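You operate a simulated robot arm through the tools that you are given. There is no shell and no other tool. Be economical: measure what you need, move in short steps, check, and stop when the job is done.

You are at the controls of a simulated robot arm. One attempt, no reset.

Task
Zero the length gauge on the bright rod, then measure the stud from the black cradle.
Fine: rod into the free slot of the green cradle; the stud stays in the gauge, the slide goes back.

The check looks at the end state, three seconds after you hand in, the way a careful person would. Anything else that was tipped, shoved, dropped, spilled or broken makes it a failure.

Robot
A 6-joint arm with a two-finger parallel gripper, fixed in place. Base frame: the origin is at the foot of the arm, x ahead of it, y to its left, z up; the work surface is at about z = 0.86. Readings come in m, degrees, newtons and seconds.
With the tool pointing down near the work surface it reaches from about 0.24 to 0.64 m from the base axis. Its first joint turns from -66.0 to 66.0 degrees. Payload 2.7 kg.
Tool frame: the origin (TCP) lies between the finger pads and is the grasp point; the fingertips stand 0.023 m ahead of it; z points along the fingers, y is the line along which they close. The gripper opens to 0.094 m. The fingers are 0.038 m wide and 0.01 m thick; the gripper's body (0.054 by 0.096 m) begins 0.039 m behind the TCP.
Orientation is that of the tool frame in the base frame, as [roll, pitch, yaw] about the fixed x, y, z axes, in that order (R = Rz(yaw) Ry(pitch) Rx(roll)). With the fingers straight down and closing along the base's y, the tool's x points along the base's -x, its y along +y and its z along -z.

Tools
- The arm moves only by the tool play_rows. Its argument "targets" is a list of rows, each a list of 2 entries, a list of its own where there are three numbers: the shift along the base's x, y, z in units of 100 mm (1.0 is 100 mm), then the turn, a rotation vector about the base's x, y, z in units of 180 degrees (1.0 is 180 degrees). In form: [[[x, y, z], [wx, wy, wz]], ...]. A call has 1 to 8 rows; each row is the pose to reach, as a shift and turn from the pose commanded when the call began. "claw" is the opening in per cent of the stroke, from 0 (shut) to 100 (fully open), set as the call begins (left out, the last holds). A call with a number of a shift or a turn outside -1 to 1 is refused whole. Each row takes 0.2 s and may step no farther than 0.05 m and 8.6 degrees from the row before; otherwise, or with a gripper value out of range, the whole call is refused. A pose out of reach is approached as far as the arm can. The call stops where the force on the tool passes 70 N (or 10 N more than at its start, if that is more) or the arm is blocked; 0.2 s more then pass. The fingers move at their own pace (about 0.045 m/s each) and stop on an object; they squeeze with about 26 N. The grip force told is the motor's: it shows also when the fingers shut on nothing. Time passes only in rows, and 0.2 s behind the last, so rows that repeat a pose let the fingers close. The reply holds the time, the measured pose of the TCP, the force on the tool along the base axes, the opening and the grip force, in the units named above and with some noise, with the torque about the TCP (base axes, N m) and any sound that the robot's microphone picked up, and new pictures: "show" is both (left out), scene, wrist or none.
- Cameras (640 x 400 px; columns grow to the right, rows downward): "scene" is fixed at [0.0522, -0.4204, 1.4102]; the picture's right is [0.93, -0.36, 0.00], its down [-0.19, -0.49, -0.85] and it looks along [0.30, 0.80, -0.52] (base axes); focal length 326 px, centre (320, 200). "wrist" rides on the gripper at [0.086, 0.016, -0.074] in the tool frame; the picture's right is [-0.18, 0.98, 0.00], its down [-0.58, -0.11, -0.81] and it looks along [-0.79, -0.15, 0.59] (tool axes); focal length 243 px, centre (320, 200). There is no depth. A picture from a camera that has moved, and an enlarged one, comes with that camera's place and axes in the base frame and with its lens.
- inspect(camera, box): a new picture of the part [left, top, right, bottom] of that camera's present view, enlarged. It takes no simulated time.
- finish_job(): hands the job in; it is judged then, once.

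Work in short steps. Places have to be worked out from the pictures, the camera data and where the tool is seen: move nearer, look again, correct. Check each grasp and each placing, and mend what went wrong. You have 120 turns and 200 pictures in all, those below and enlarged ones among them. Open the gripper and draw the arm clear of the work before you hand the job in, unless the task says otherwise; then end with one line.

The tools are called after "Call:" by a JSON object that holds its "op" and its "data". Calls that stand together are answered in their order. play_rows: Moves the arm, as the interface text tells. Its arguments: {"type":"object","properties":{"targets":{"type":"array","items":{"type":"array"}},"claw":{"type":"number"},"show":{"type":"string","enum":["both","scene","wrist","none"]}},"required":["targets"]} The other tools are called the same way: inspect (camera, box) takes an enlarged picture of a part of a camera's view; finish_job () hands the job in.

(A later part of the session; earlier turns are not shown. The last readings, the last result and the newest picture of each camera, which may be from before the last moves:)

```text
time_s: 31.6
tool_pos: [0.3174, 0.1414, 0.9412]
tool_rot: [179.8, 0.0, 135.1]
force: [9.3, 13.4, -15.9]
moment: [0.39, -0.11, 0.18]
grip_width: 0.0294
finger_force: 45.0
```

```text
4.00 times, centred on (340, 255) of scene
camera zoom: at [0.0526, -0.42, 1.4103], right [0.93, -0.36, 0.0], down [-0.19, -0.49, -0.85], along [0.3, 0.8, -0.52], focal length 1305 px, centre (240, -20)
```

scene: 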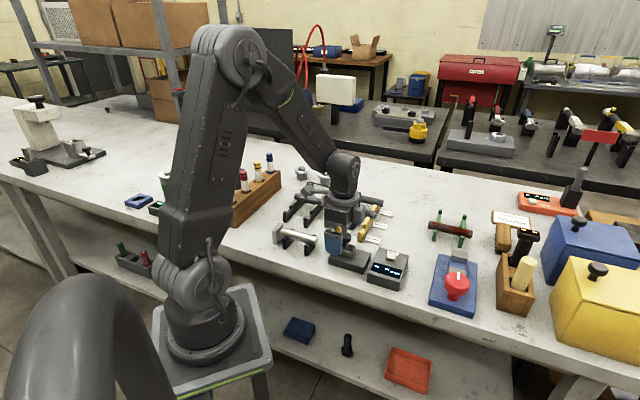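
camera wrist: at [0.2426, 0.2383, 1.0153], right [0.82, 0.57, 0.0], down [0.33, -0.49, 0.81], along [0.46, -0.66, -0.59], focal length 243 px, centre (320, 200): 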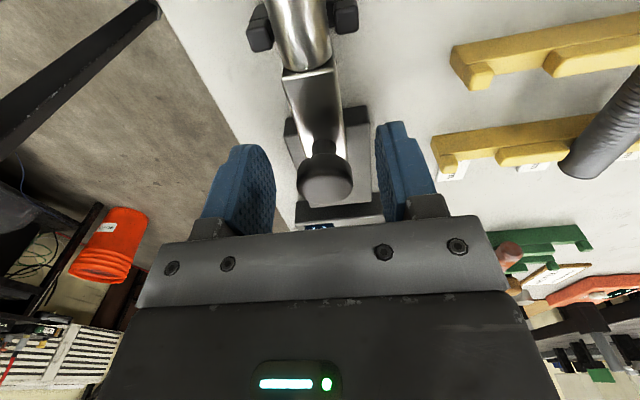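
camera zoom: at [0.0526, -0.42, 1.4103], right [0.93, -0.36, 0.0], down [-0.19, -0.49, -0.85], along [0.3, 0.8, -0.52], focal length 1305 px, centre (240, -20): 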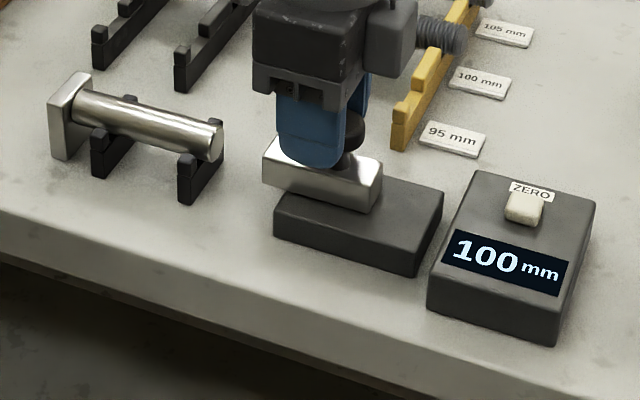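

Slide is back where it started, and the rod stays. Now release and rise, then move over the rod.

Call:
{"op": "play_rows", "data": {"targets": [[[0, 0, 0], [0, 0, 0]], [[0, 0, 0], [0, 0, 0]], [[0, 0, 0], [0, 0, 0]], [[0, 0, 0.3], [0, 0, 0]], [[-0.1, 0.1, 0.7], [0, 0, 0]], [[-0.35, 0.35, 0.7], [0, 0, 0]], [[-0.6, 0.6, 0.7], [0, 0, 0]], [[-0.6, 0.6, 0.7], [0, 0, 0]]], "claw": 60, "show": "both"}}

```text
time_s: 33.4
tool_pos: [0.2563, 0.2005, 1.0122]
tool_rot: [179.9, 0.1, 135.0]
force: [0.7, 0.0, 0.2]
moment: [0.02, 0.01, 0.02]
grip_width: 0.0566
finger_force: 0.0
camera wrist: at [0.207, 0.2735, 1.0858], right [0.83, 0.56, 0.0], down [0.33, -0.49, 0.81], along [0.46, -0.66, -0.59], focal length 243 px, centre (320, 200)
```

scene: 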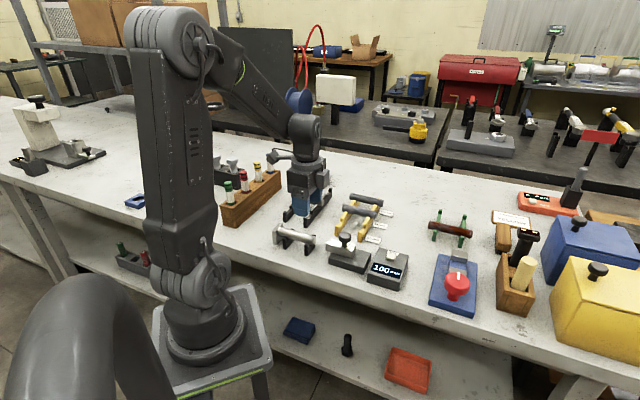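
wrist: 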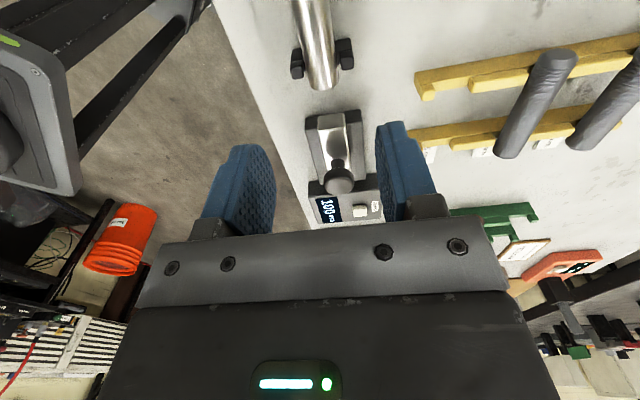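

I'll enlarge the rod and supports to pick the grip point between the V supports.

Call:
{"op": "inspect", "data": {"camera": "wrist", "box": [260, 0, 400, 100]}}

Call:
{"op": "inspect", "data": {"camera": "scene", "box": [260, 215, 330, 260]}}

```text
4.00 times, centred on (330, 50) of wrist
camera zoom: at [0.207, 0.2735, 1.0858], right [0.83, 0.56, 0.0], down [0.33, -0.49, 0.81], along [0.46, -0.66, -0.59], focal length 970 px, centre (280, 800)
```

zoom: 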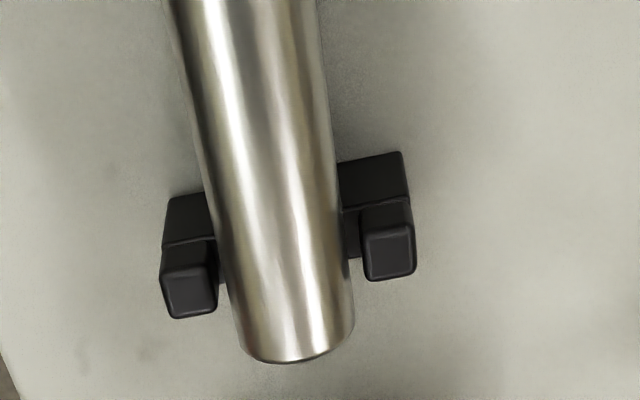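

```text
8.89 times, centred on (295, 238) of scene
camera zoom: at [0.0522, -0.4204, 1.4102], right [0.93, -0.36, 0.0], down [-0.19, -0.49, -0.85], along [0.3, 0.8, -0.52], focal length 2900 px, centre (542, -133)
```

zoom: 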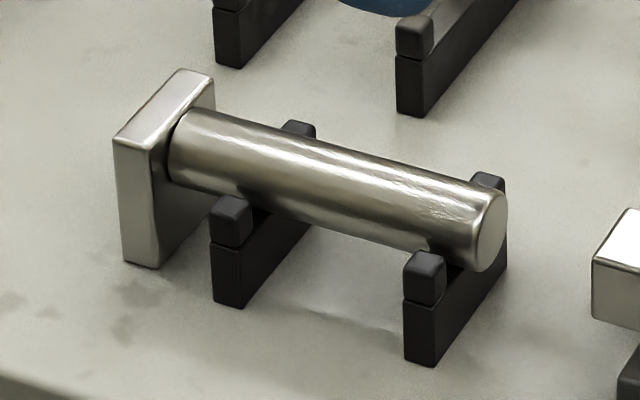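

Gauge axis s≈0.326, gap between V supports spans p≈-0.010 to 0.038. I position at (0.2404,0.2206) and lower partly.

Call:
{"op": "play_rows", "data": {"targets": [[[-0.159, 0.201, 0], [0, 0, 0]], [[-0.159, 0.201, -0.4], [0, 0, 0]], [[-0.159, 0.201, -0.8], [0, 0, 0]], [[-0.159, 0.201, -0.8], [0, 0, 0]]], "show": "wrist"}}

Call:
{"op": "inspect", "data": {"camera": "scene", "box": [250, 195, 350, 265]}}

```text
time_s: 34.4
tool_pos: [0.2402, 0.2218, 0.9315]
tool_rot: [179.9, -0.1, 135.0]
force: [-0.8, 0.4, 0.1]
moment: [0.01, 0.03, 0.0]
grip_width: 0.0564
finger_force: 0.0
camera wrist: at [0.1903, 0.294, 1.0047], right [0.82, 0.57, 0.0], down [0.33, -0.49, 0.81], along [0.46, -0.66, -0.59], focal length 243 px, centre (320, 200)
```

wrist: 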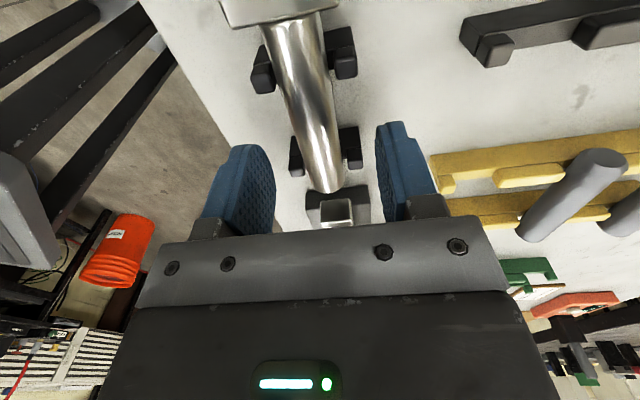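

```text
5.71 times, centred on (300, 230) of scene
camera zoom: at [0.0522, -0.4204, 1.4102], right [0.93, -0.36, 0.0], down [-0.19, -0.49, -0.85], along [0.3, 0.8, -0.52], focal length 1864 px, centre (434, 29)
```

zoom: 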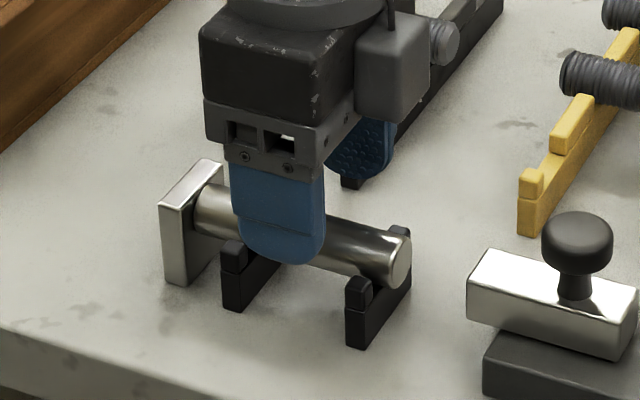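

The finger lies centred between the supports. Lower to z≈0.903 and close.

Call:
{"op": "play_rows", "data": {"targets": [[[0, -0.005, -0.15], [0, 0, 0]], [[0, -0.005, -0.285], [0, 0, 0]], [[0, -0.005, -0.285], [0, 0, 0]]], "show": "none"}}

Call:
{"op": "inspect", "data": {"camera": "scene", "box": [250, 195, 350, 265]}}

Call:
{"op": "inspect", "data": {"camera": "wrist", "box": [200, 0, 440, 240]}}

```text
time_s: 35.2
tool_pos: [0.242, 0.2214, 0.9021]
tool_rot: [179.9, 0.0, 135.0]
force: [0.7, 0.1, 0.1]
moment: [0.01, 0.02, -0.02]
grip_width: 0.0563
finger_force: 0.1
```

```text
5.71 times, centred on (300, 230) of scene
camera zoom: at [0.0522, -0.4204, 1.4102], right [0.93, -0.36, 0.0], down [-0.19, -0.49, -0.85], along [0.3, 0.8, -0.52], focal length 1864 px, centre (434, 29)
```

zoom: 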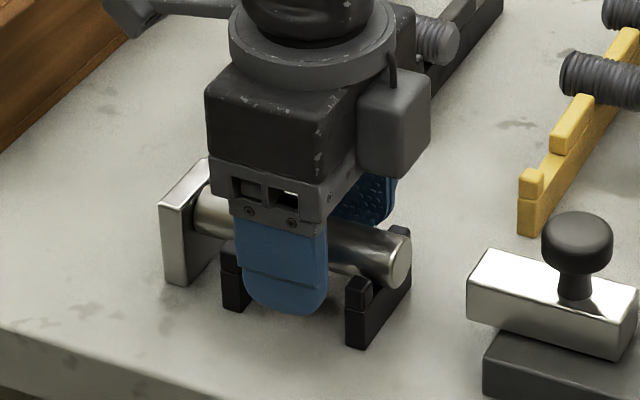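

```text
1.67 times, centred on (320, 120) of wrist
camera zoom: at [0.1906, 0.2937, 0.9768], right [0.82, 0.57, 0.0], down [0.33, -0.49, 0.81], along [0.46, -0.66, -0.59], focal length 404 px, centre (320, 333)
```

zoom: 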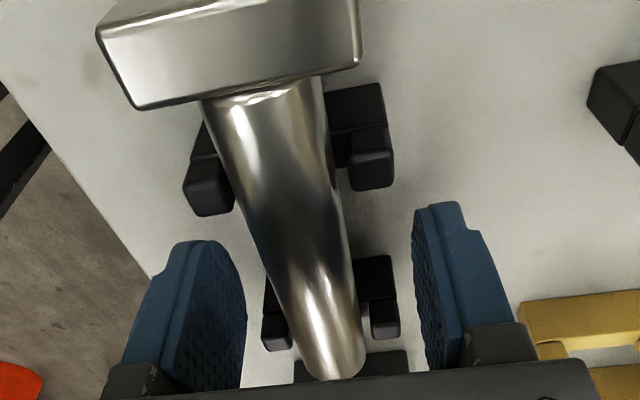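

Rod appears ~3 mm toward -e of the finger centre; I shift by 2.5 mm and close.

Call:
{"op": "play_rows", "data": {"targets": [[[-0.018, -0.018, 0], [0, 0, 0]], [[-0.018, -0.018, 0], [0, 0, 0]], [[-0.018, -0.018, 0], [0, 0, 0]], [[-0.018, -0.018, 0], [0, 0, 0]]], "claw": 5, "show": "wrist"}}

Call:
{"op": "inspect", "data": {"camera": "scene", "box": [250, 195, 350, 265]}}

```text
time_s: 36.2
tool_pos: [0.2385, 0.2185, 0.903]
tool_rot: [179.9, 0.0, 135.0]
force: [1.2, 0.0, -0.4]
moment: [0.07, -0.03, -0.01]
grip_width: 0.023
finger_force: 26.1
camera wrist: at [0.189, 0.2918, 0.9773], right [0.82, 0.57, 0.0], down [0.33, -0.49, 0.81], along [0.46, -0.66, -0.59], focal length 243 px, centre (320, 200)
```

wrist: 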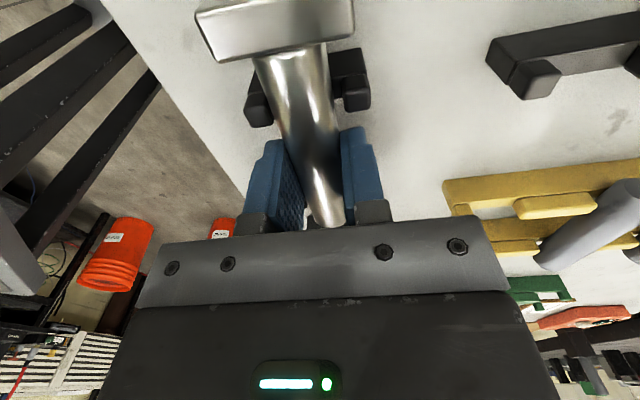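

```text
5.71 times, centred on (300, 230) of scene
camera zoom: at [0.0522, -0.4204, 1.4102], right [0.93, -0.36, 0.0], down [-0.19, -0.49, -0.85], along [0.3, 0.8, -0.52], focal length 1864 px, centre (434, 29)
```

zoom: 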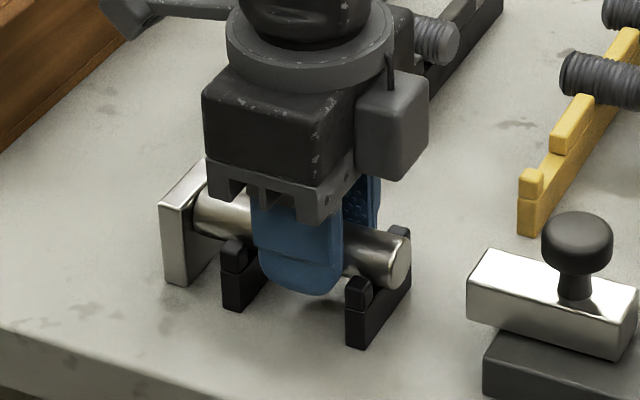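

Gripped at 23 mm width with no side force. Lift straight up.

Call:
{"op": "play_rows", "data": {"targets": [[[0.01, -0.01, 0.05], [0, 0, 0]], [[0.01, -0.01, 0.3], [0, 0, 0]], [[0.01, -0.01, 0.7], [0, 0, 0]], [[0.01, -0.01, 1], [0, 0, 0]], [[0.01, -0.01, 1], [0, 0, 0]]], "show": "both"}}

```text
time_s: 37.4
tool_pos: [0.2413, 0.2176, 1.0022]
tool_rot: [180.0, 0.0, 134.9]
force: [0.4, -0.5, 0.5]
moment: [-0.03, -0.02, 0.01]
grip_width: 0.0046
finger_force: 0.1
camera wrist: at [0.1899, 0.291, 1.0768], right [0.82, 0.57, 0.0], down [0.33, -0.49, 0.81], along [0.46, -0.66, -0.59], focal length 243 px, centre (320, 200)
```

scene: 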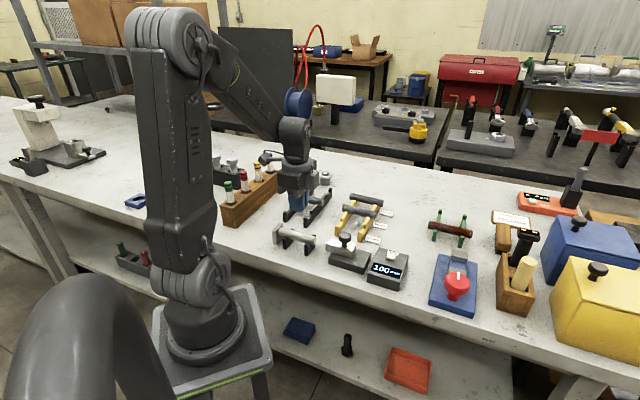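
wrist: 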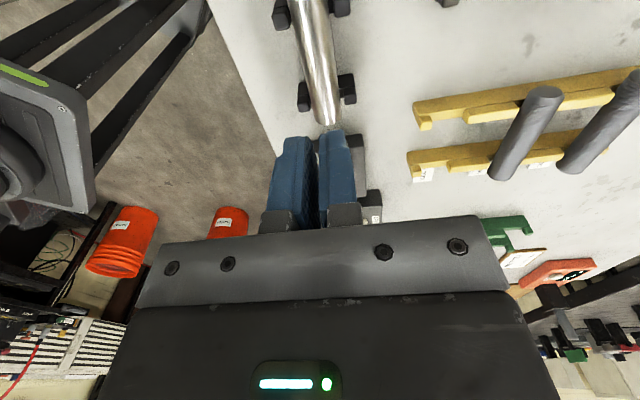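

The grip slipped: it was too high on the rod (the rod looks to be still in its supports). I check the rod and measure its height.

Call:
{"op": "inspect", "data": {"camera": "scene", "box": [260, 215, 330, 260]}}

Call:
{"op": "inspect", "data": {"camera": "wrist", "box": [240, 0, 400, 130]}}

```text
8.89 times, centred on (295, 238) of scene
camera zoom: at [0.0522, -0.4204, 1.4102], right [0.93, -0.36, 0.0], down [-0.19, -0.49, -0.85], along [0.3, 0.8, -0.52], focal length 2900 px, centre (542, -133)
```

zoom: 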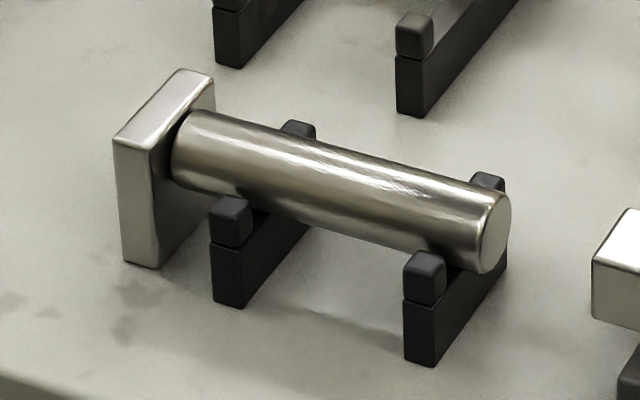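

```text
3.08 times, centred on (320, 65) of wrist
camera zoom: at [0.1899, 0.291, 1.0768], right [0.82, 0.57, 0.0], down [0.33, -0.49, 0.81], along [0.46, -0.66, -0.59], focal length 746 px, centre (320, 615)
```

zoom: 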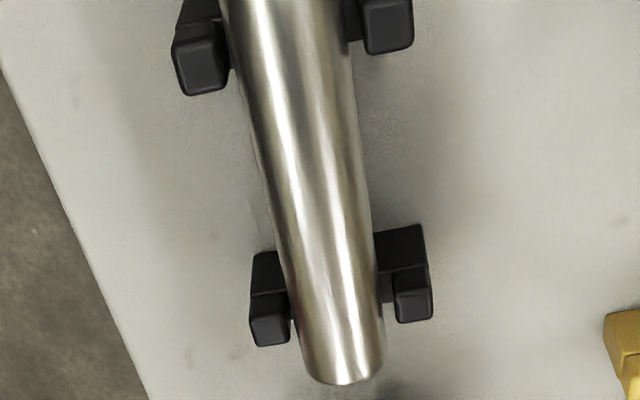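

The rod is seated, just ~1 mm shifted. I regrip with the TCP at rod-axis height (z≈0.891).

Call:
{"op": "play_rows", "data": {"targets": [[[-0.02, 0.02, 0], [0, 0, 0]], [[-0.02, 0.02, -0.2], [0, 0, 0]], [[-0.02, 0.02, -0.5], [0, 0, 0]], [[-0.02, 0.02, -0.8], [0, 0, 0]], [[-0.02, 0.02, -1], [0, 0, 0]], [[-0.02, 0.02, -1], [0, 0, 0]]], "claw": 60, "show": "none"}}

Call:
{"op": "play_rows", "data": {"targets": [[[0, 0, -0.06], [0, 0, 0]], [[0, 0, -0.11], [0, 0, 0]], [[0, 0, -0.11], [0, 0, 0]]], "show": "none"}}

Call:
{"op": "play_rows", "data": {"targets": [[[0, 0, 0], [0, 0, 0]], [[0, 0, 0], [0, 0, 0]], [[0, 0, 0], [0, 0, 0]], [[0, 0, 0], [0, 0, 0]]], "claw": 5, "show": "scene"}}

Call:
{"op": "inspect", "data": {"camera": "scene", "box": [250, 195, 350, 265]}}

```text
time_s: 38.8
tool_pos: [0.2373, 0.2212, 0.9032]
tool_rot: [179.9, 0.0, 135.0]
force: [-0.5, 0.3, 0.0]
moment: [-0.04, -0.01, 0.0]
grip_width: 0.0563
finger_force: 0.1
```

```text
time_s: 39.6
tool_pos: [0.238, 0.2198, 0.8923]
tool_rot: [179.9, 0.0, 135.0]
force: [-0.1, -0.6, -0.3]
moment: [0.0, 0.0, 0.01]
grip_width: 0.0564
finger_force: 0.0
```

```text
time_s: 40.6
tool_pos: [0.2381, 0.2205, 0.8926]
tool_rot: [179.9, 0.0, 135.1]
force: [0.5, 0.6, 0.0]
moment: [0.02, 0.02, 0.01]
grip_width: 0.023
finger_force: 25.7
```

scene: 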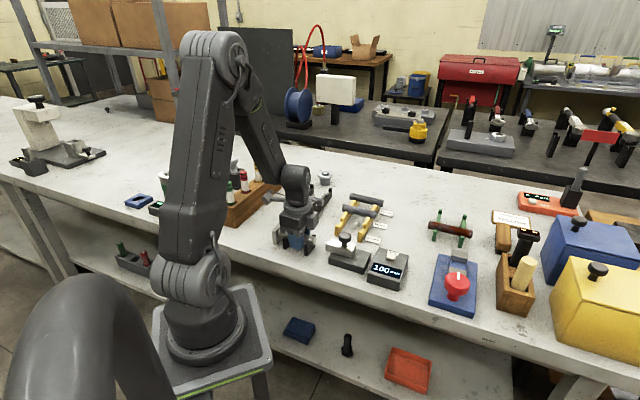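

```text
5.71 times, centred on (300, 230) of scene
camera zoom: at [0.0522, -0.4204, 1.4102], right [0.93, -0.36, 0.0], down [-0.19, -0.49, -0.85], along [0.3, 0.8, -0.52], focal length 1864 px, centre (434, 29)
```

zoom: 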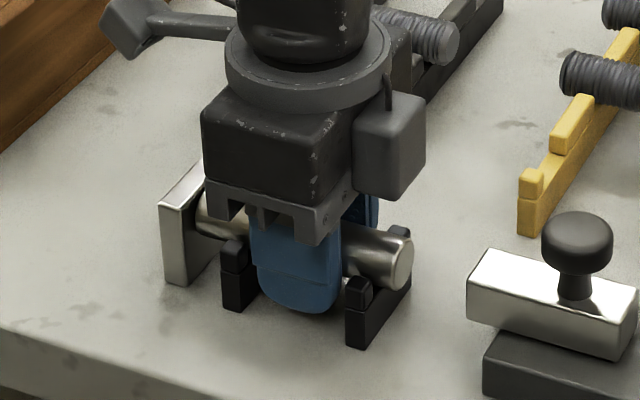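

Same 23 mm width, so now the hold is at the axis. Lift slowly with full squeeze and watch the load.

Call:
{"op": "play_rows", "data": {"targets": [[[0, 0, 0], [0, 0, 0]], [[0, 0, 0.02], [0, 0, 0]], [[0, 0, 0.05], [0, 0, 0]], [[0, 0, 0.1], [0, 0, 0]], [[0, 0, 0.15], [0, 0, 0]]], "claw": 0, "show": "none"}}

Call:
{"op": "inspect", "data": {"camera": "scene", "box": [250, 195, 350, 265]}}

```text
time_s: 41.8
tool_pos: [0.2392, 0.2203, 0.9077]
tool_rot: [179.9, 0.0, 135.0]
force: [-0.9, 0.3, -3.3]
moment: [-0.04, -0.01, 0.04]
grip_width: 0.0227
finger_force: 25.8
```

```text
5.71 times, centred on (300, 230) of scene
camera zoom: at [0.0522, -0.4204, 1.4102], right [0.93, -0.36, 0.0], down [-0.19, -0.49, -0.85], along [0.3, 0.8, -0.52], focal length 1864 px, centre (434, 29)
```

zoom: 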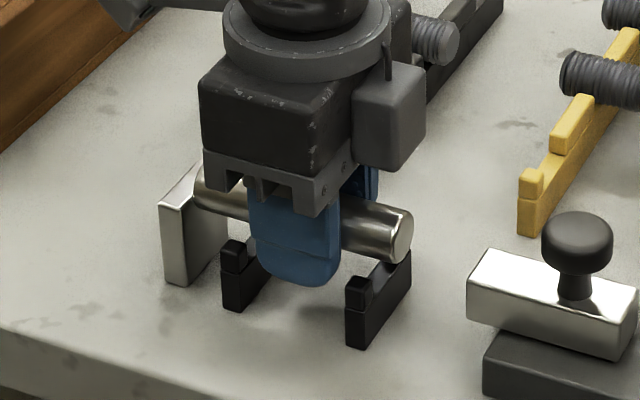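

Held, load 3.3 N. Lift on gently and check.

Call:
{"op": "play_rows", "data": {"targets": [[[0, 0, 0.1], [0, 0, 0]], [[0, 0, 0.25], [0, 0, 0]], [[0, 0, 0.45], [0, 0, 0]], [[0, 0, 0.65], [0, 0, 0]], [[0, 0, 0.85], [0, 0, 0]], [[0, 0, 1], [0, 0, 0]], [[0, 0, 1], [0, 0, 0]]], "show": "wrist"}}

```text
time_s: 43.4
tool_pos: [0.2379, 0.2196, 1.0074]
tool_rot: [180.0, 0.0, 135.0]
force: [-0.8, -0.4, -2.6]
moment: [-0.04, -0.02, -0.01]
grip_width: 0.0229
finger_force: 25.5
camera wrist: at [0.188, 0.2927, 1.0819], right [0.82, 0.57, 0.0], down [0.33, -0.49, 0.81], along [0.46, -0.66, -0.59], focal length 243 px, centre (320, 200)
```

wrist: 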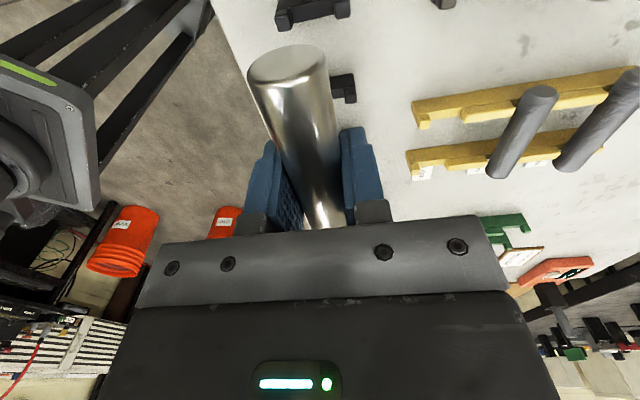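

Rod held level. Transport toward the green cradle at z≈1.02.

Call:
{"op": "play_rows", "data": {"targets": [[[0.15, -0.02, 0.05], [0, 0, 0]], [[0.4, -0.06, 0.1], [0, 0, 0]], [[0.7, -0.1, 0.1], [0, 0, 0]], [[1, -0.15, 0.1], [0, 0, 0]]], "show": "none"}}

Call:
{"op": "play_rows", "data": {"targets": [[[0.3, -0.05, 0], [0, 0, 0]], [[0.6, -0.1, 0], [0, 0, 0]], [[0.8, -0.13, 0], [0, 0, 0]], [[1, -0.15, 0], [0, 0, 0]]], "show": "none"}}

Call:
{"op": "play_rows", "data": {"targets": [[[0.3, -0.05, 0], [0, 0, 0]], [[0.6, -0.1, 0], [0, 0, 0]], [[0.8, -0.13, 0], [0, 0, 0]], [[1, -0.15, 0], [0, 0, 0]], [[1, -0.15, 0], [0, 0, 0]]], "show": "both"}}

```text
time_s: 44.4
tool_pos: [0.3374, 0.2045, 1.019]
tool_rot: [-179.9, 0.0, 135.1]
force: [0.6, 0.0, -4.1]
moment: [0.01, 0.0, 0.01]
grip_width: 0.0229
finger_force: 26.2
```

```text
time_s: 45.4
tool_pos: [0.4374, 0.1902, 1.0189]
tool_rot: [-179.9, -0.1, 135.1]
force: [-0.1, -1.0, -3.0]
moment: [-0.02, -0.04, 0.01]
grip_width: 0.023
finger_force: 25.7
```

```text
time_s: 46.6
tool_pos: [0.5402, 0.175, 1.0176]
tool_rot: [179.9, 0.1, 134.9]
force: [0.5, -0.4, -3.3]
moment: [0.0, -0.05, 0.01]
grip_width: 0.0232
finger_force: 25.0
camera wrist: at [0.4884, 0.2477, 1.091], right [0.82, 0.57, 0.0], down [0.33, -0.49, 0.81], along [0.46, -0.66, -0.59], focal length 243 px, centre (320, 200)
```

scene: 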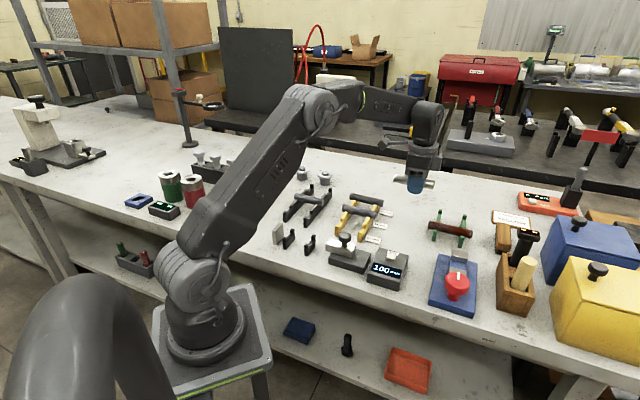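
wrist: 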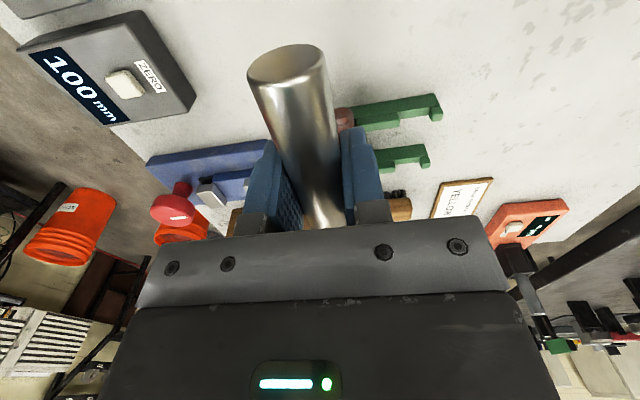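

Now tilt 24° about the rod's axis while approaching.

Call:
{"op": "play_rows", "data": {"targets": [[[0, 0, 0], [0.0236, -0.0236, 0]], [[0.1, 0, 0], [0.0472, -0.0472, 0]], [[0.3, -0.05, 0], [0.0707, -0.0707, 0]], [[0.6, -0.08, 0], [0.0943, -0.0943, 0]], [[0.9, -0.12, 0], [0.0943, -0.0943, 0]], [[0.9, -0.12, 0], [0.0943, -0.0943, 0]]], "show": "none"}}

Call:
{"op": "play_rows", "data": {"targets": [[[0.2, -0.03, -0.1], [0, 0, 0]], [[0.39, -0.05, -0.3], [0, 0, 0]], [[0.39, -0.05, -0.4], [0, 0, 0]], [[0.39, -0.05, -0.4], [0, 0, 0]]], "show": "both"}}

Call:
{"op": "inspect", "data": {"camera": "scene", "box": [410, 190, 510, 260]}}

```text
time_s: 48.0
tool_pos: [0.6294, 0.1629, 1.0184]
tool_rot: [155.8, 0.0, 135.0]
force: [0.0, 0.6, -3.0]
moment: [0.03, -0.01, 0.05]
grip_width: 0.0228
finger_force: 25.9
```

```text
time_s: 49.0
tool_pos: [0.6674, 0.1581, 0.9767]
tool_rot: [155.9, 0.0, 135.0]
force: [0.1, -0.6, -2.5]
moment: [-0.02, -0.03, -0.02]
grip_width: 0.0229
finger_force: 26.1
camera wrist: at [0.595, 0.2081, 1.0516], right [0.76, 0.5, 0.4], down [0.11, -0.71, 0.69], along [0.64, -0.49, -0.6], focal length 243 px, centre (320, 200)
```

scene: 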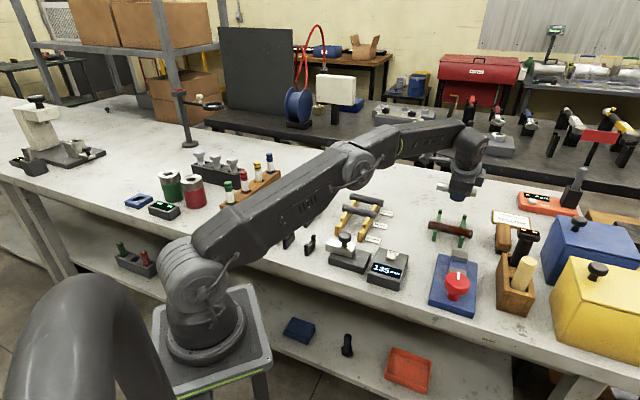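
wrist: 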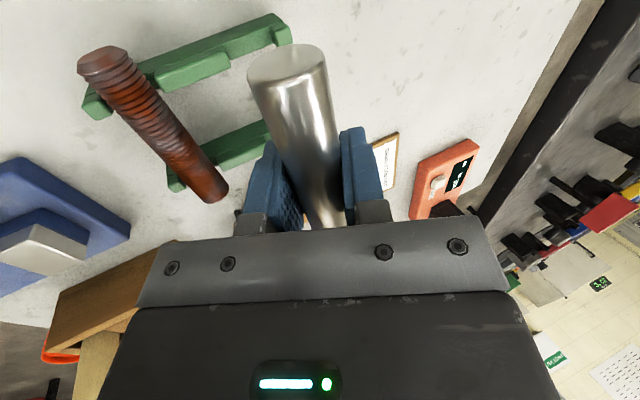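

```text
5.71 times, centred on (460, 225) of scene
camera zoom: at [0.0523, -0.4204, 1.4102], right [0.93, -0.36, 0.0], down [-0.19, -0.49, -0.85], along [0.3, 0.8, -0.52], focal length 1864 px, centre (-480, 57)
```

zoom: 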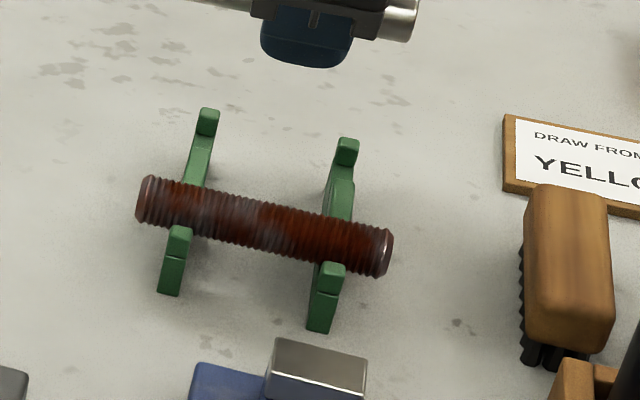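

The free slot lies under the rod as computed. Lower to z≈0.925 and check from the scene.

Call:
{"op": "play_rows", "data": {"targets": [[[0.01, 0, -0.2], [0, 0, 0]], [[0.01, 0, -0.4], [0, 0, 0]], [[0.01, 0, -0.52], [0, 0, 0]], [[0.01, 0, -0.52], [0, 0, 0]]], "show": "wrist"}}

Call:
{"op": "inspect", "data": {"camera": "scene", "box": [410, 190, 510, 260]}}

Call:
{"op": "inspect", "data": {"camera": "wrist", "box": [60, 0, 400, 240]}}

```text
time_s: 50.0
tool_pos: [0.668, 0.1578, 0.925]
tool_rot: [156.0, 0.0, 135.1]
force: [-0.2, 1.4, -2.8]
moment: [0.02, 0.02, -0.02]
grip_width: 0.023
finger_force: 25.3
camera wrist: at [0.5952, 0.2085, 0.999], right [0.76, 0.51, 0.4], down [0.11, -0.71, 0.69], along [0.64, -0.49, -0.6], focal length 243 px, centre (320, 200)
```

wrist: 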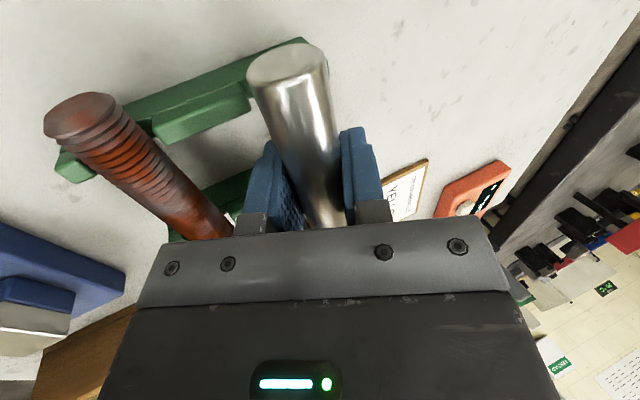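

```text
5.71 times, centred on (460, 225) of scene
camera zoom: at [0.0523, -0.4204, 1.4102], right [0.93, -0.36, 0.0], down [-0.19, -0.49, -0.85], along [0.3, 0.8, -0.52], focal length 1864 px, centre (-480, 57)
```

zoom: 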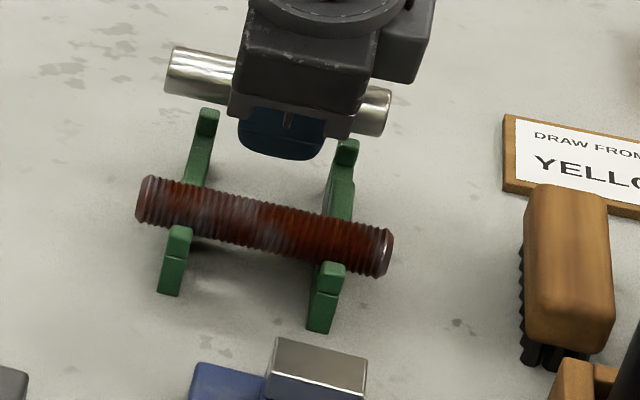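

```text
1.67 times, centred on (230, 120) of wrist
camera zoom: at [0.5952, 0.2085, 0.999], right [0.76, 0.51, 0.4], down [0.11, -0.71, 0.69], along [0.64, -0.49, -0.6], focal length 404 px, centre (470, 333)
```

zoom: 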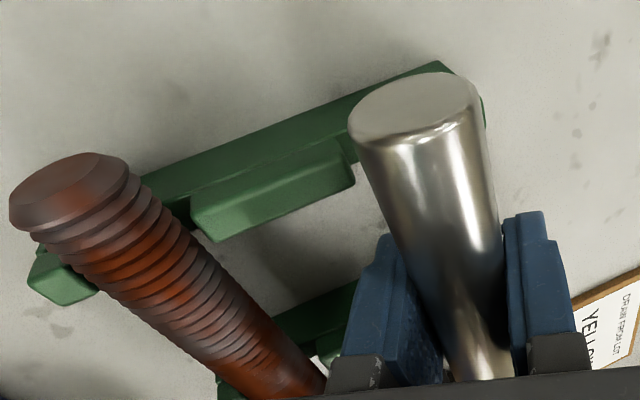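

Alignment agrees in both views. Lower toward seating, slowly near contact.

Call:
{"op": "play_rows", "data": {"targets": [[[0, 0, -0.1], [0, 0, 0]], [[0, 0, -0.2], [0, 0, 0]], [[0, 0, -0.27], [0, 0, 0]], [[0, 0, -0.27], [0, 0, 0]]], "show": "wrist"}}

Call:
{"op": "inspect", "data": {"camera": "scene", "box": [410, 190, 510, 260]}}

Call:
{"op": "inspect", "data": {"camera": "wrist", "box": [60, 0, 400, 240]}}

```text
time_s: 51.0
tool_pos: [0.6678, 0.1589, 0.8976]
tool_rot: [155.9, 0.0, 135.0]
force: [0.9, -0.3, -2.7]
moment: [0.01, -0.02, -0.03]
grip_width: 0.0231
finger_force: 25.7
camera wrist: at [0.5955, 0.2084, 0.9723], right [0.76, 0.5, 0.4], down [0.11, -0.71, 0.69], along [0.64, -0.49, -0.6], focal length 243 px, centre (320, 200)
```

wrist: 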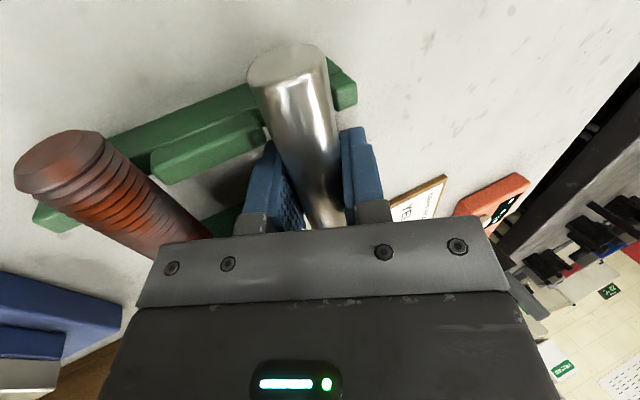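

```text
5.71 times, centred on (460, 225) of scene
camera zoom: at [0.0523, -0.4204, 1.4102], right [0.93, -0.36, 0.0], down [-0.19, -0.49, -0.85], along [0.3, 0.8, -0.52], focal length 1864 px, centre (-480, 57)
```

zoom: 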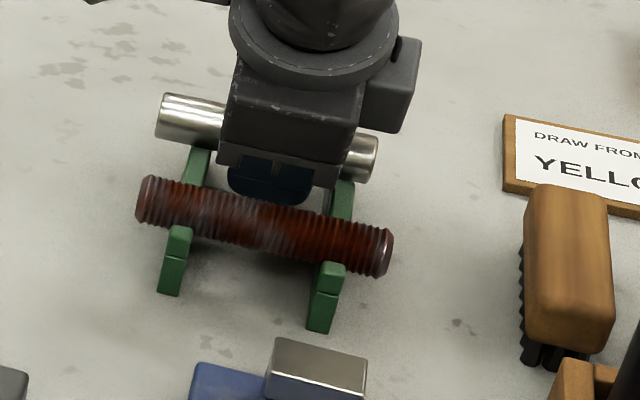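

```text
1.67 times, centred on (230, 120) of wrist
camera zoom: at [0.5955, 0.2084, 0.9723], right [0.76, 0.5, 0.4], down [0.11, -0.71, 0.69], along [0.64, -0.49, -0.6], focal length 404 px, centre (470, 333)
```

zoom: 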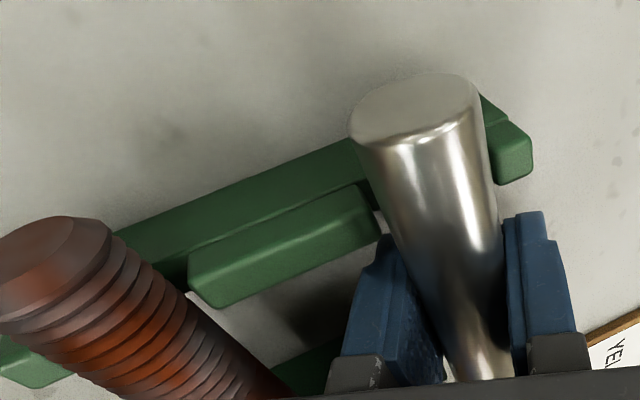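

The rod sits between the middle and end lugs. Lower in 1 mm steps to feel contact.

Call:
{"op": "play_rows", "data": {"targets": [[[0, 0, -0.015], [0, 0, 0]], [[0, 0, -0.03], [0, 0, 0]], [[0, 0, -0.04], [0, 0, 0]], [[0, 0, -0.05], [0, 0, 0]]], "show": "none"}}

```text
time_s: 52.0
tool_pos: [0.6679, 0.1573, 0.8919]
tool_rot: [156.0, 0.0, 135.1]
force: [-0.1, -0.1, -3.0]
moment: [-0.01, -0.05, 0.01]
grip_width: 0.0227
finger_force: 25.6
```

No contact yet at z=0.892; keep lowering by small steps.

Call:
{"op": "play_rows", "data": {"targets": [[[0, 0, -0.01], [0, 0, 0]], [[0, 0, -0.02], [0, 0, 0]], [[0, 0, -0.03], [0, 0, 0]]], "show": "wrist"}}

Call:
{"op": "inspect", "data": {"camera": "wrist", "box": [60, 0, 400, 240]}}

```text
time_s: 52.8
tool_pos: [0.6679, 0.1586, 0.8916]
tool_rot: [155.7, 0.1, 135.0]
force: [-4.5, -1.4, 11.5]
moment: [0.39, 0.45, 0.14]
grip_width: 0.0231
finger_force: 25.8
camera wrist: at [0.5957, 0.2081, 0.967], right [0.76, 0.5, 0.41], down [0.11, -0.71, 0.69], along [0.64, -0.48, -0.6], focal length 243 px, centre (320, 200)
```

wrist: 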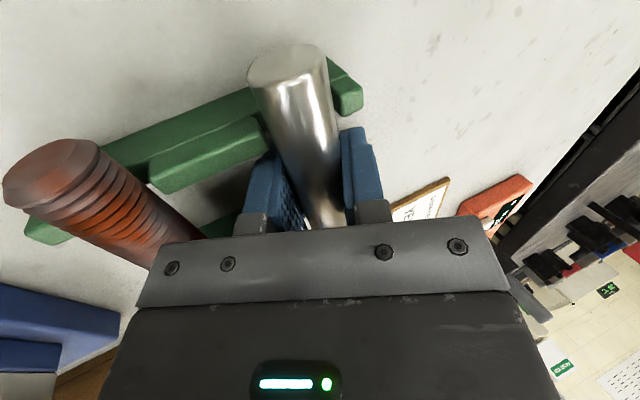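

```text
1.67 times, centred on (230, 120) of wrist
camera zoom: at [0.5957, 0.2081, 0.967], right [0.76, 0.5, 0.41], down [0.11, -0.71, 0.69], along [0.64, -0.48, -0.6], focal length 404 px, centre (470, 333)
```

zoom: 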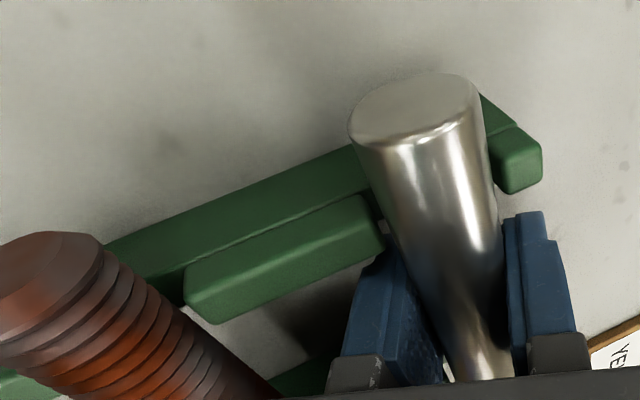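

Contact felt at the same height as in the gauge (14 N), so the rod is seated. I ease up 1 mm and open only slightly, since the inner fingertip is near the bench.

Call:
{"op": "play_rows", "data": {"targets": [[[-0.005, -0.005, 0.015], [0, 0, 0]], [[-0.005, -0.005, 0.02], [0, 0, 0]], [[-0.005, -0.005, 0.02], [0, 0, 0]]], "claw": 29, "show": "wrist"}}

Call:
{"op": "inspect", "data": {"camera": "wrist", "box": [60, 0, 400, 240]}}

Call:
{"op": "inspect", "data": {"camera": "scene", "box": [410, 190, 510, 260]}}

```text
time_s: 53.6
tool_pos: [0.6679, 0.1579, 0.8918]
tool_rot: [156.0, 0.0, 134.9]
force: [-0.3, -0.4, -0.1]
moment: [-0.01, 0.01, 0.03]
grip_width: 0.0274
finger_force: 0.1
camera wrist: at [0.595, 0.2073, 0.9662], right [0.76, 0.5, 0.4], down [0.11, -0.71, 0.69], along [0.64, -0.49, -0.6], focal length 243 px, centre (320, 200)
```

wrist: 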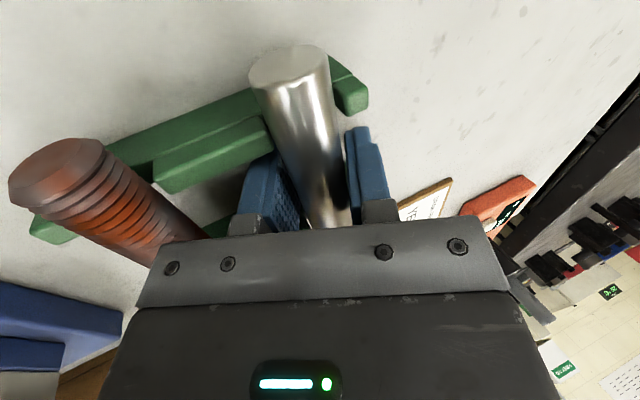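

```text
1.67 times, centred on (230, 120) of wrist
camera zoom: at [0.595, 0.2073, 0.9662], right [0.76, 0.5, 0.4], down [0.11, -0.71, 0.69], along [0.64, -0.49, -0.6], focal length 404 px, centre (470, 333)
```

zoom: 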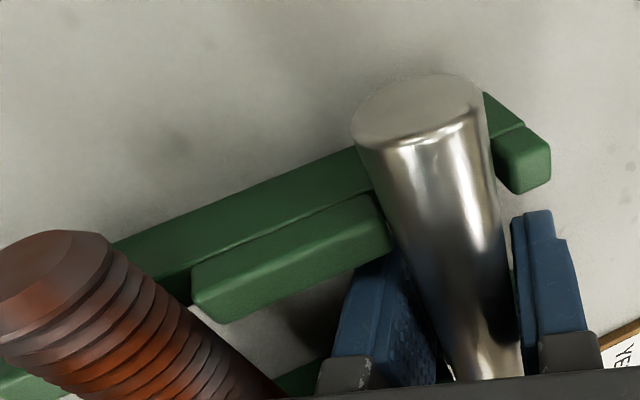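

```text
5.71 times, centred on (460, 225) of scene
camera zoom: at [0.0522, -0.4204, 1.4102], right [0.93, -0.36, 0.0], down [-0.19, -0.49, -0.85], along [0.3, 0.8, -0.52], focal length 1864 px, centre (-480, 57)
```

zoom: 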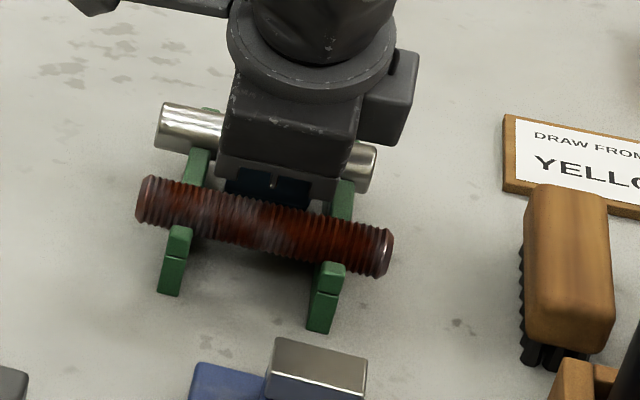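

Released, rod rests in the slot. Retreat along the tool axis.

Call:
{"op": "play_rows", "data": {"targets": [[[-0.014, -0.014, 0.046], [0, 0, 0]], [[-0.043, -0.043, 0.137], [0, 0, 0]], [[-0.086, -0.086, 0.274], [0, 0, 0]], [[-0.13, -0.13, 0.41], [0, 0, 0]], [[-0.17, -0.17, 0.7], [0, 0, 0]], [[-0.17, -0.17, 1], [0, 0, 0]], [[-0.17, -0.17, 1], [0, 0, 0]]], "show": "wrist"}}

Call:
{"op": "inspect", "data": {"camera": "scene", "box": [410, 190, 510, 260]}}

```text
time_s: 55.2
tool_pos: [0.6511, 0.1402, 0.9927]
tool_rot: [156.0, -0.1, 135.0]
force: [-0.2, -0.7, -0.3]
moment: [0.0, -0.03, 0.03]
grip_width: 0.0275
finger_force: 0.0
camera wrist: at [0.5779, 0.1902, 1.0667], right [0.76, 0.5, 0.4], down [0.11, -0.71, 0.69], along [0.64, -0.49, -0.6], focal length 243 px, centre (320, 200)
```

wrist: 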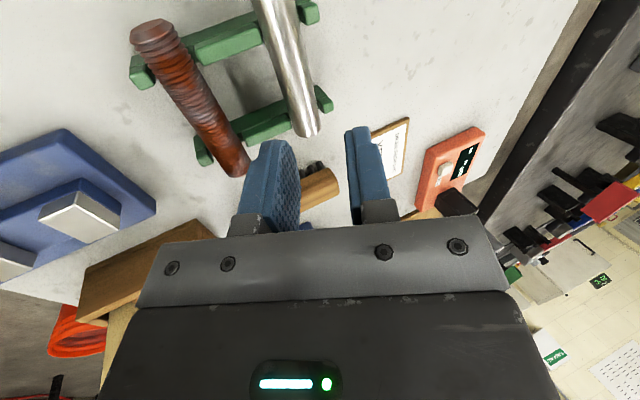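

```text
5.71 times, centred on (460, 225) of scene
camera zoom: at [0.0522, -0.4204, 1.4102], right [0.93, -0.36, 0.0], down [-0.19, -0.49, -0.85], along [0.3, 0.8, -0.52], focal length 1864 px, centre (-480, 57)
```

zoom: 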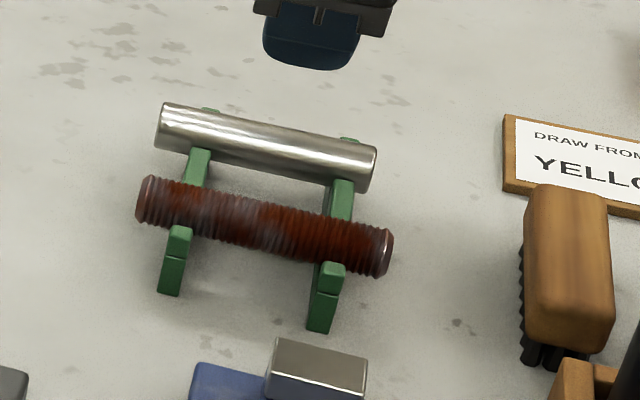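

Rod is nicely seated in the green free slot. Now untilt and travel to the black cradle.

Call:
{"op": "play_rows", "data": {"targets": [[[-0.1, 0.05, 0.2], [-0.0236, 0.0236, 0]], [[-0.3, 0.1, 0.5], [-0.0472, 0.0472, 0]], [[-0.6, 0.25, 0.7], [-0.0707, 0.0707, 0]], [[-0.8, 0.5, 0.7], [-0.0943, 0.0943, 0]], [[-1, 0.8, 0.7], [-0.0943, 0.0943, 0]]], "claw": 60, "show": "none"}}

Call:
{"op": "play_rows", "data": {"targets": [[[-0.35, 0.25, 0], [0, 0, 0]], [[-0.7, 0.5, 0], [0, 0, 0]], [[-1, 0.75, 0], [0, 0, 0]]], "show": "none"}}

Call:
{"op": "play_rows", "data": {"targets": [[[-0.4, 0.2, 0], [0, 0, 0]], [[-0.8, 0.4, 0], [0, 0, 0]], [[-1, 0.55, 0], [0, 0, 0]]], "show": "none"}}

Call:
{"op": "play_rows", "data": {"targets": [[[-0.35, 0.3, 0], [0, 0, 0]], [[-0.7, 0.65, 0], [0, 0, 0]], [[-0.7, 0.65, 0], [0, 0, 0]]], "show": "both"}}

```text
time_s: 56.4
tool_pos: [0.5513, 0.2205, 1.0616]
tool_rot: [-179.8, 0.0, 135.0]
force: [0.2, -0.5, -1.4]
moment: [-0.01, 0.04, 0.01]
grip_width: 0.0565
finger_force: 0.0
```

```text
time_s: 57.2
tool_pos: [0.4511, 0.2959, 1.0617]
tool_rot: [180.0, 0.1, 135.0]
force: [-0.6, 1.1, 0.5]
moment: [-0.01, -0.04, 0.01]
grip_width: 0.0564
finger_force: 0.0
```

```text
time_s: 58.0
tool_pos: [0.3509, 0.3505, 1.0634]
tool_rot: [179.8, 0.0, 135.0]
force: [0.0, -0.2, 0.2]
moment: [-0.02, 0.0, 0.03]
grip_width: 0.0563
finger_force: 0.0
```

```text
time_s: 58.8
tool_pos: [0.2805, 0.4177, 1.0612]
tool_rot: [179.8, 0.0, 134.9]
force: [-0.2, -0.3, 1.2]
moment: [0.02, 0.0, 0.01]
grip_width: 0.0565
finger_force: 0.1
camera wrist: at [0.231, 0.4896, 1.1352], right [0.83, 0.56, 0.0], down [0.33, -0.49, 0.81], along [0.46, -0.67, -0.59], focal length 243 px, centre (320, 200)
```

scene: 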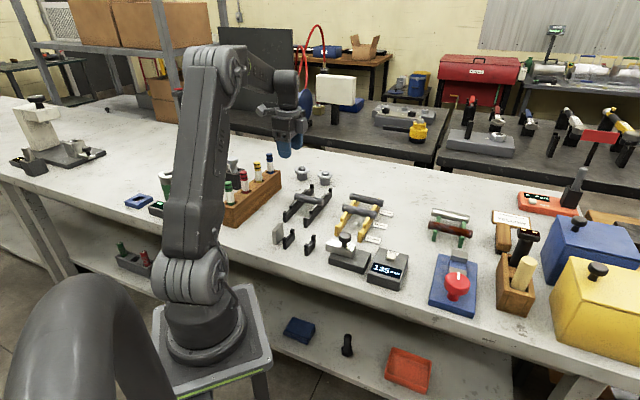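
wrist: 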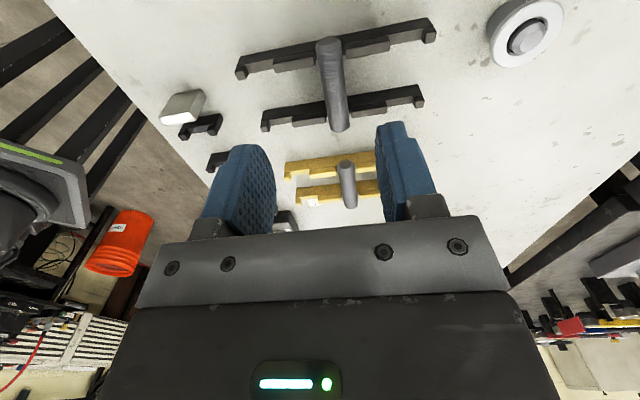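

Call:
{"op": "inspect", "data": {"camera": "wrist", "box": [220, 0, 460, 150]}}

Call:
{"op": "inspect", "data": {"camera": "scene", "box": [260, 160, 360, 230]}}

```text
2.67 times, centred on (340, 75) of wrist
camera zoom: at [0.231, 0.4896, 1.1352], right [0.83, 0.56, 0.0], down [0.33, -0.49, 0.81], along [0.46, -0.67, -0.59], focal length 647 px, centre (267, 533)
```

zoom: 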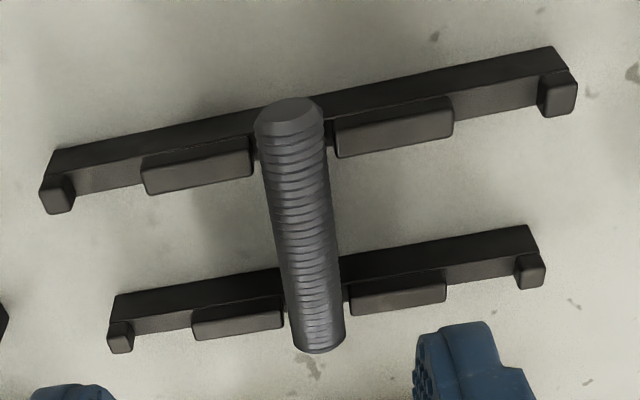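

```text
5.71 times, centred on (310, 195) of scene
camera zoom: at [0.0522, -0.4204, 1.4102], right [0.93, -0.36, 0.0], down [-0.19, -0.49, -0.85], along [0.3, 0.8, -0.52], focal length 1864 px, centre (377, 229)
```

zoom: 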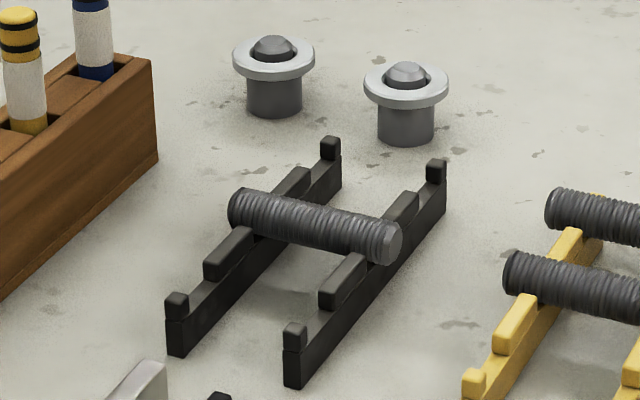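

Stud is in the middle slot with axis s≈0.5005, spanning p≈-0.09 to 0.006. I grip at (0.3277,0.3801); lower to z≈0.93 first.

Call:
{"op": "play_rows", "data": {"targets": [[[0.3, -0.25, 0], [0, 0, 0]], [[0.472, -0.376, -0.2], [0, 0, 0]], [[0.472, -0.376, -0.6], [0, 0, 0]], [[0.472, -0.376, -1], [0, 0, 0]]], "show": "none"}}

Call:
{"op": "play_rows", "data": {"targets": [[[0, 0, -0.3], [0, 0, 0]], [[0, 0, -0.3], [0, 0, 0]]], "show": "wrist"}}

Call:
{"op": "inspect", "data": {"camera": "scene", "box": [260, 160, 360, 230]}}

```text
time_s: 59.8
tool_pos: [0.3282, 0.3796, 0.9606]
tool_rot: [179.9, -0.1, 135.0]
force: [-0.8, 0.3, -0.8]
moment: [0.0, 0.0, 0.01]
grip_width: 0.0564
finger_force: 0.1
```

```text
time_s: 60.4
tool_pos: [0.328, 0.3778, 0.9305]
tool_rot: [180.0, 0.0, 135.1]
force: [-0.3, 0.1, -0.2]
moment: [0.02, 0.02, -0.01]
grip_width: 0.056
finger_force: 0.0
camera wrist: at [0.2773, 0.4506, 1.0055], right [0.82, 0.57, 0.0], down [0.33, -0.49, 0.81], along [0.46, -0.66, -0.59], focal length 243 px, centre (320, 200)
```

wrist: 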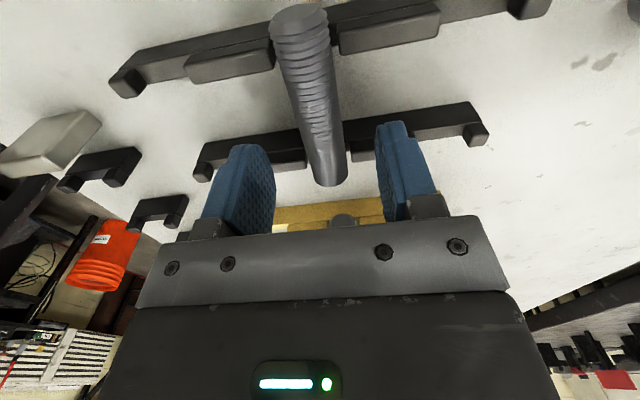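

```text
5.71 times, centred on (310, 195) of scene
camera zoom: at [0.0522, -0.4204, 1.4102], right [0.93, -0.36, 0.0], down [-0.19, -0.49, -0.85], along [0.3, 0.8, -0.52], focal length 1864 px, centre (377, 229)
```

zoom: 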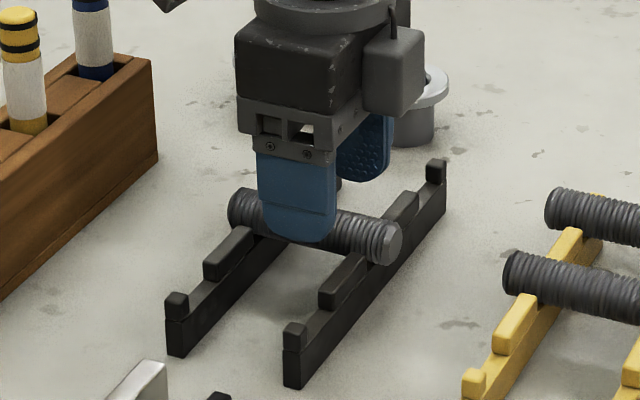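

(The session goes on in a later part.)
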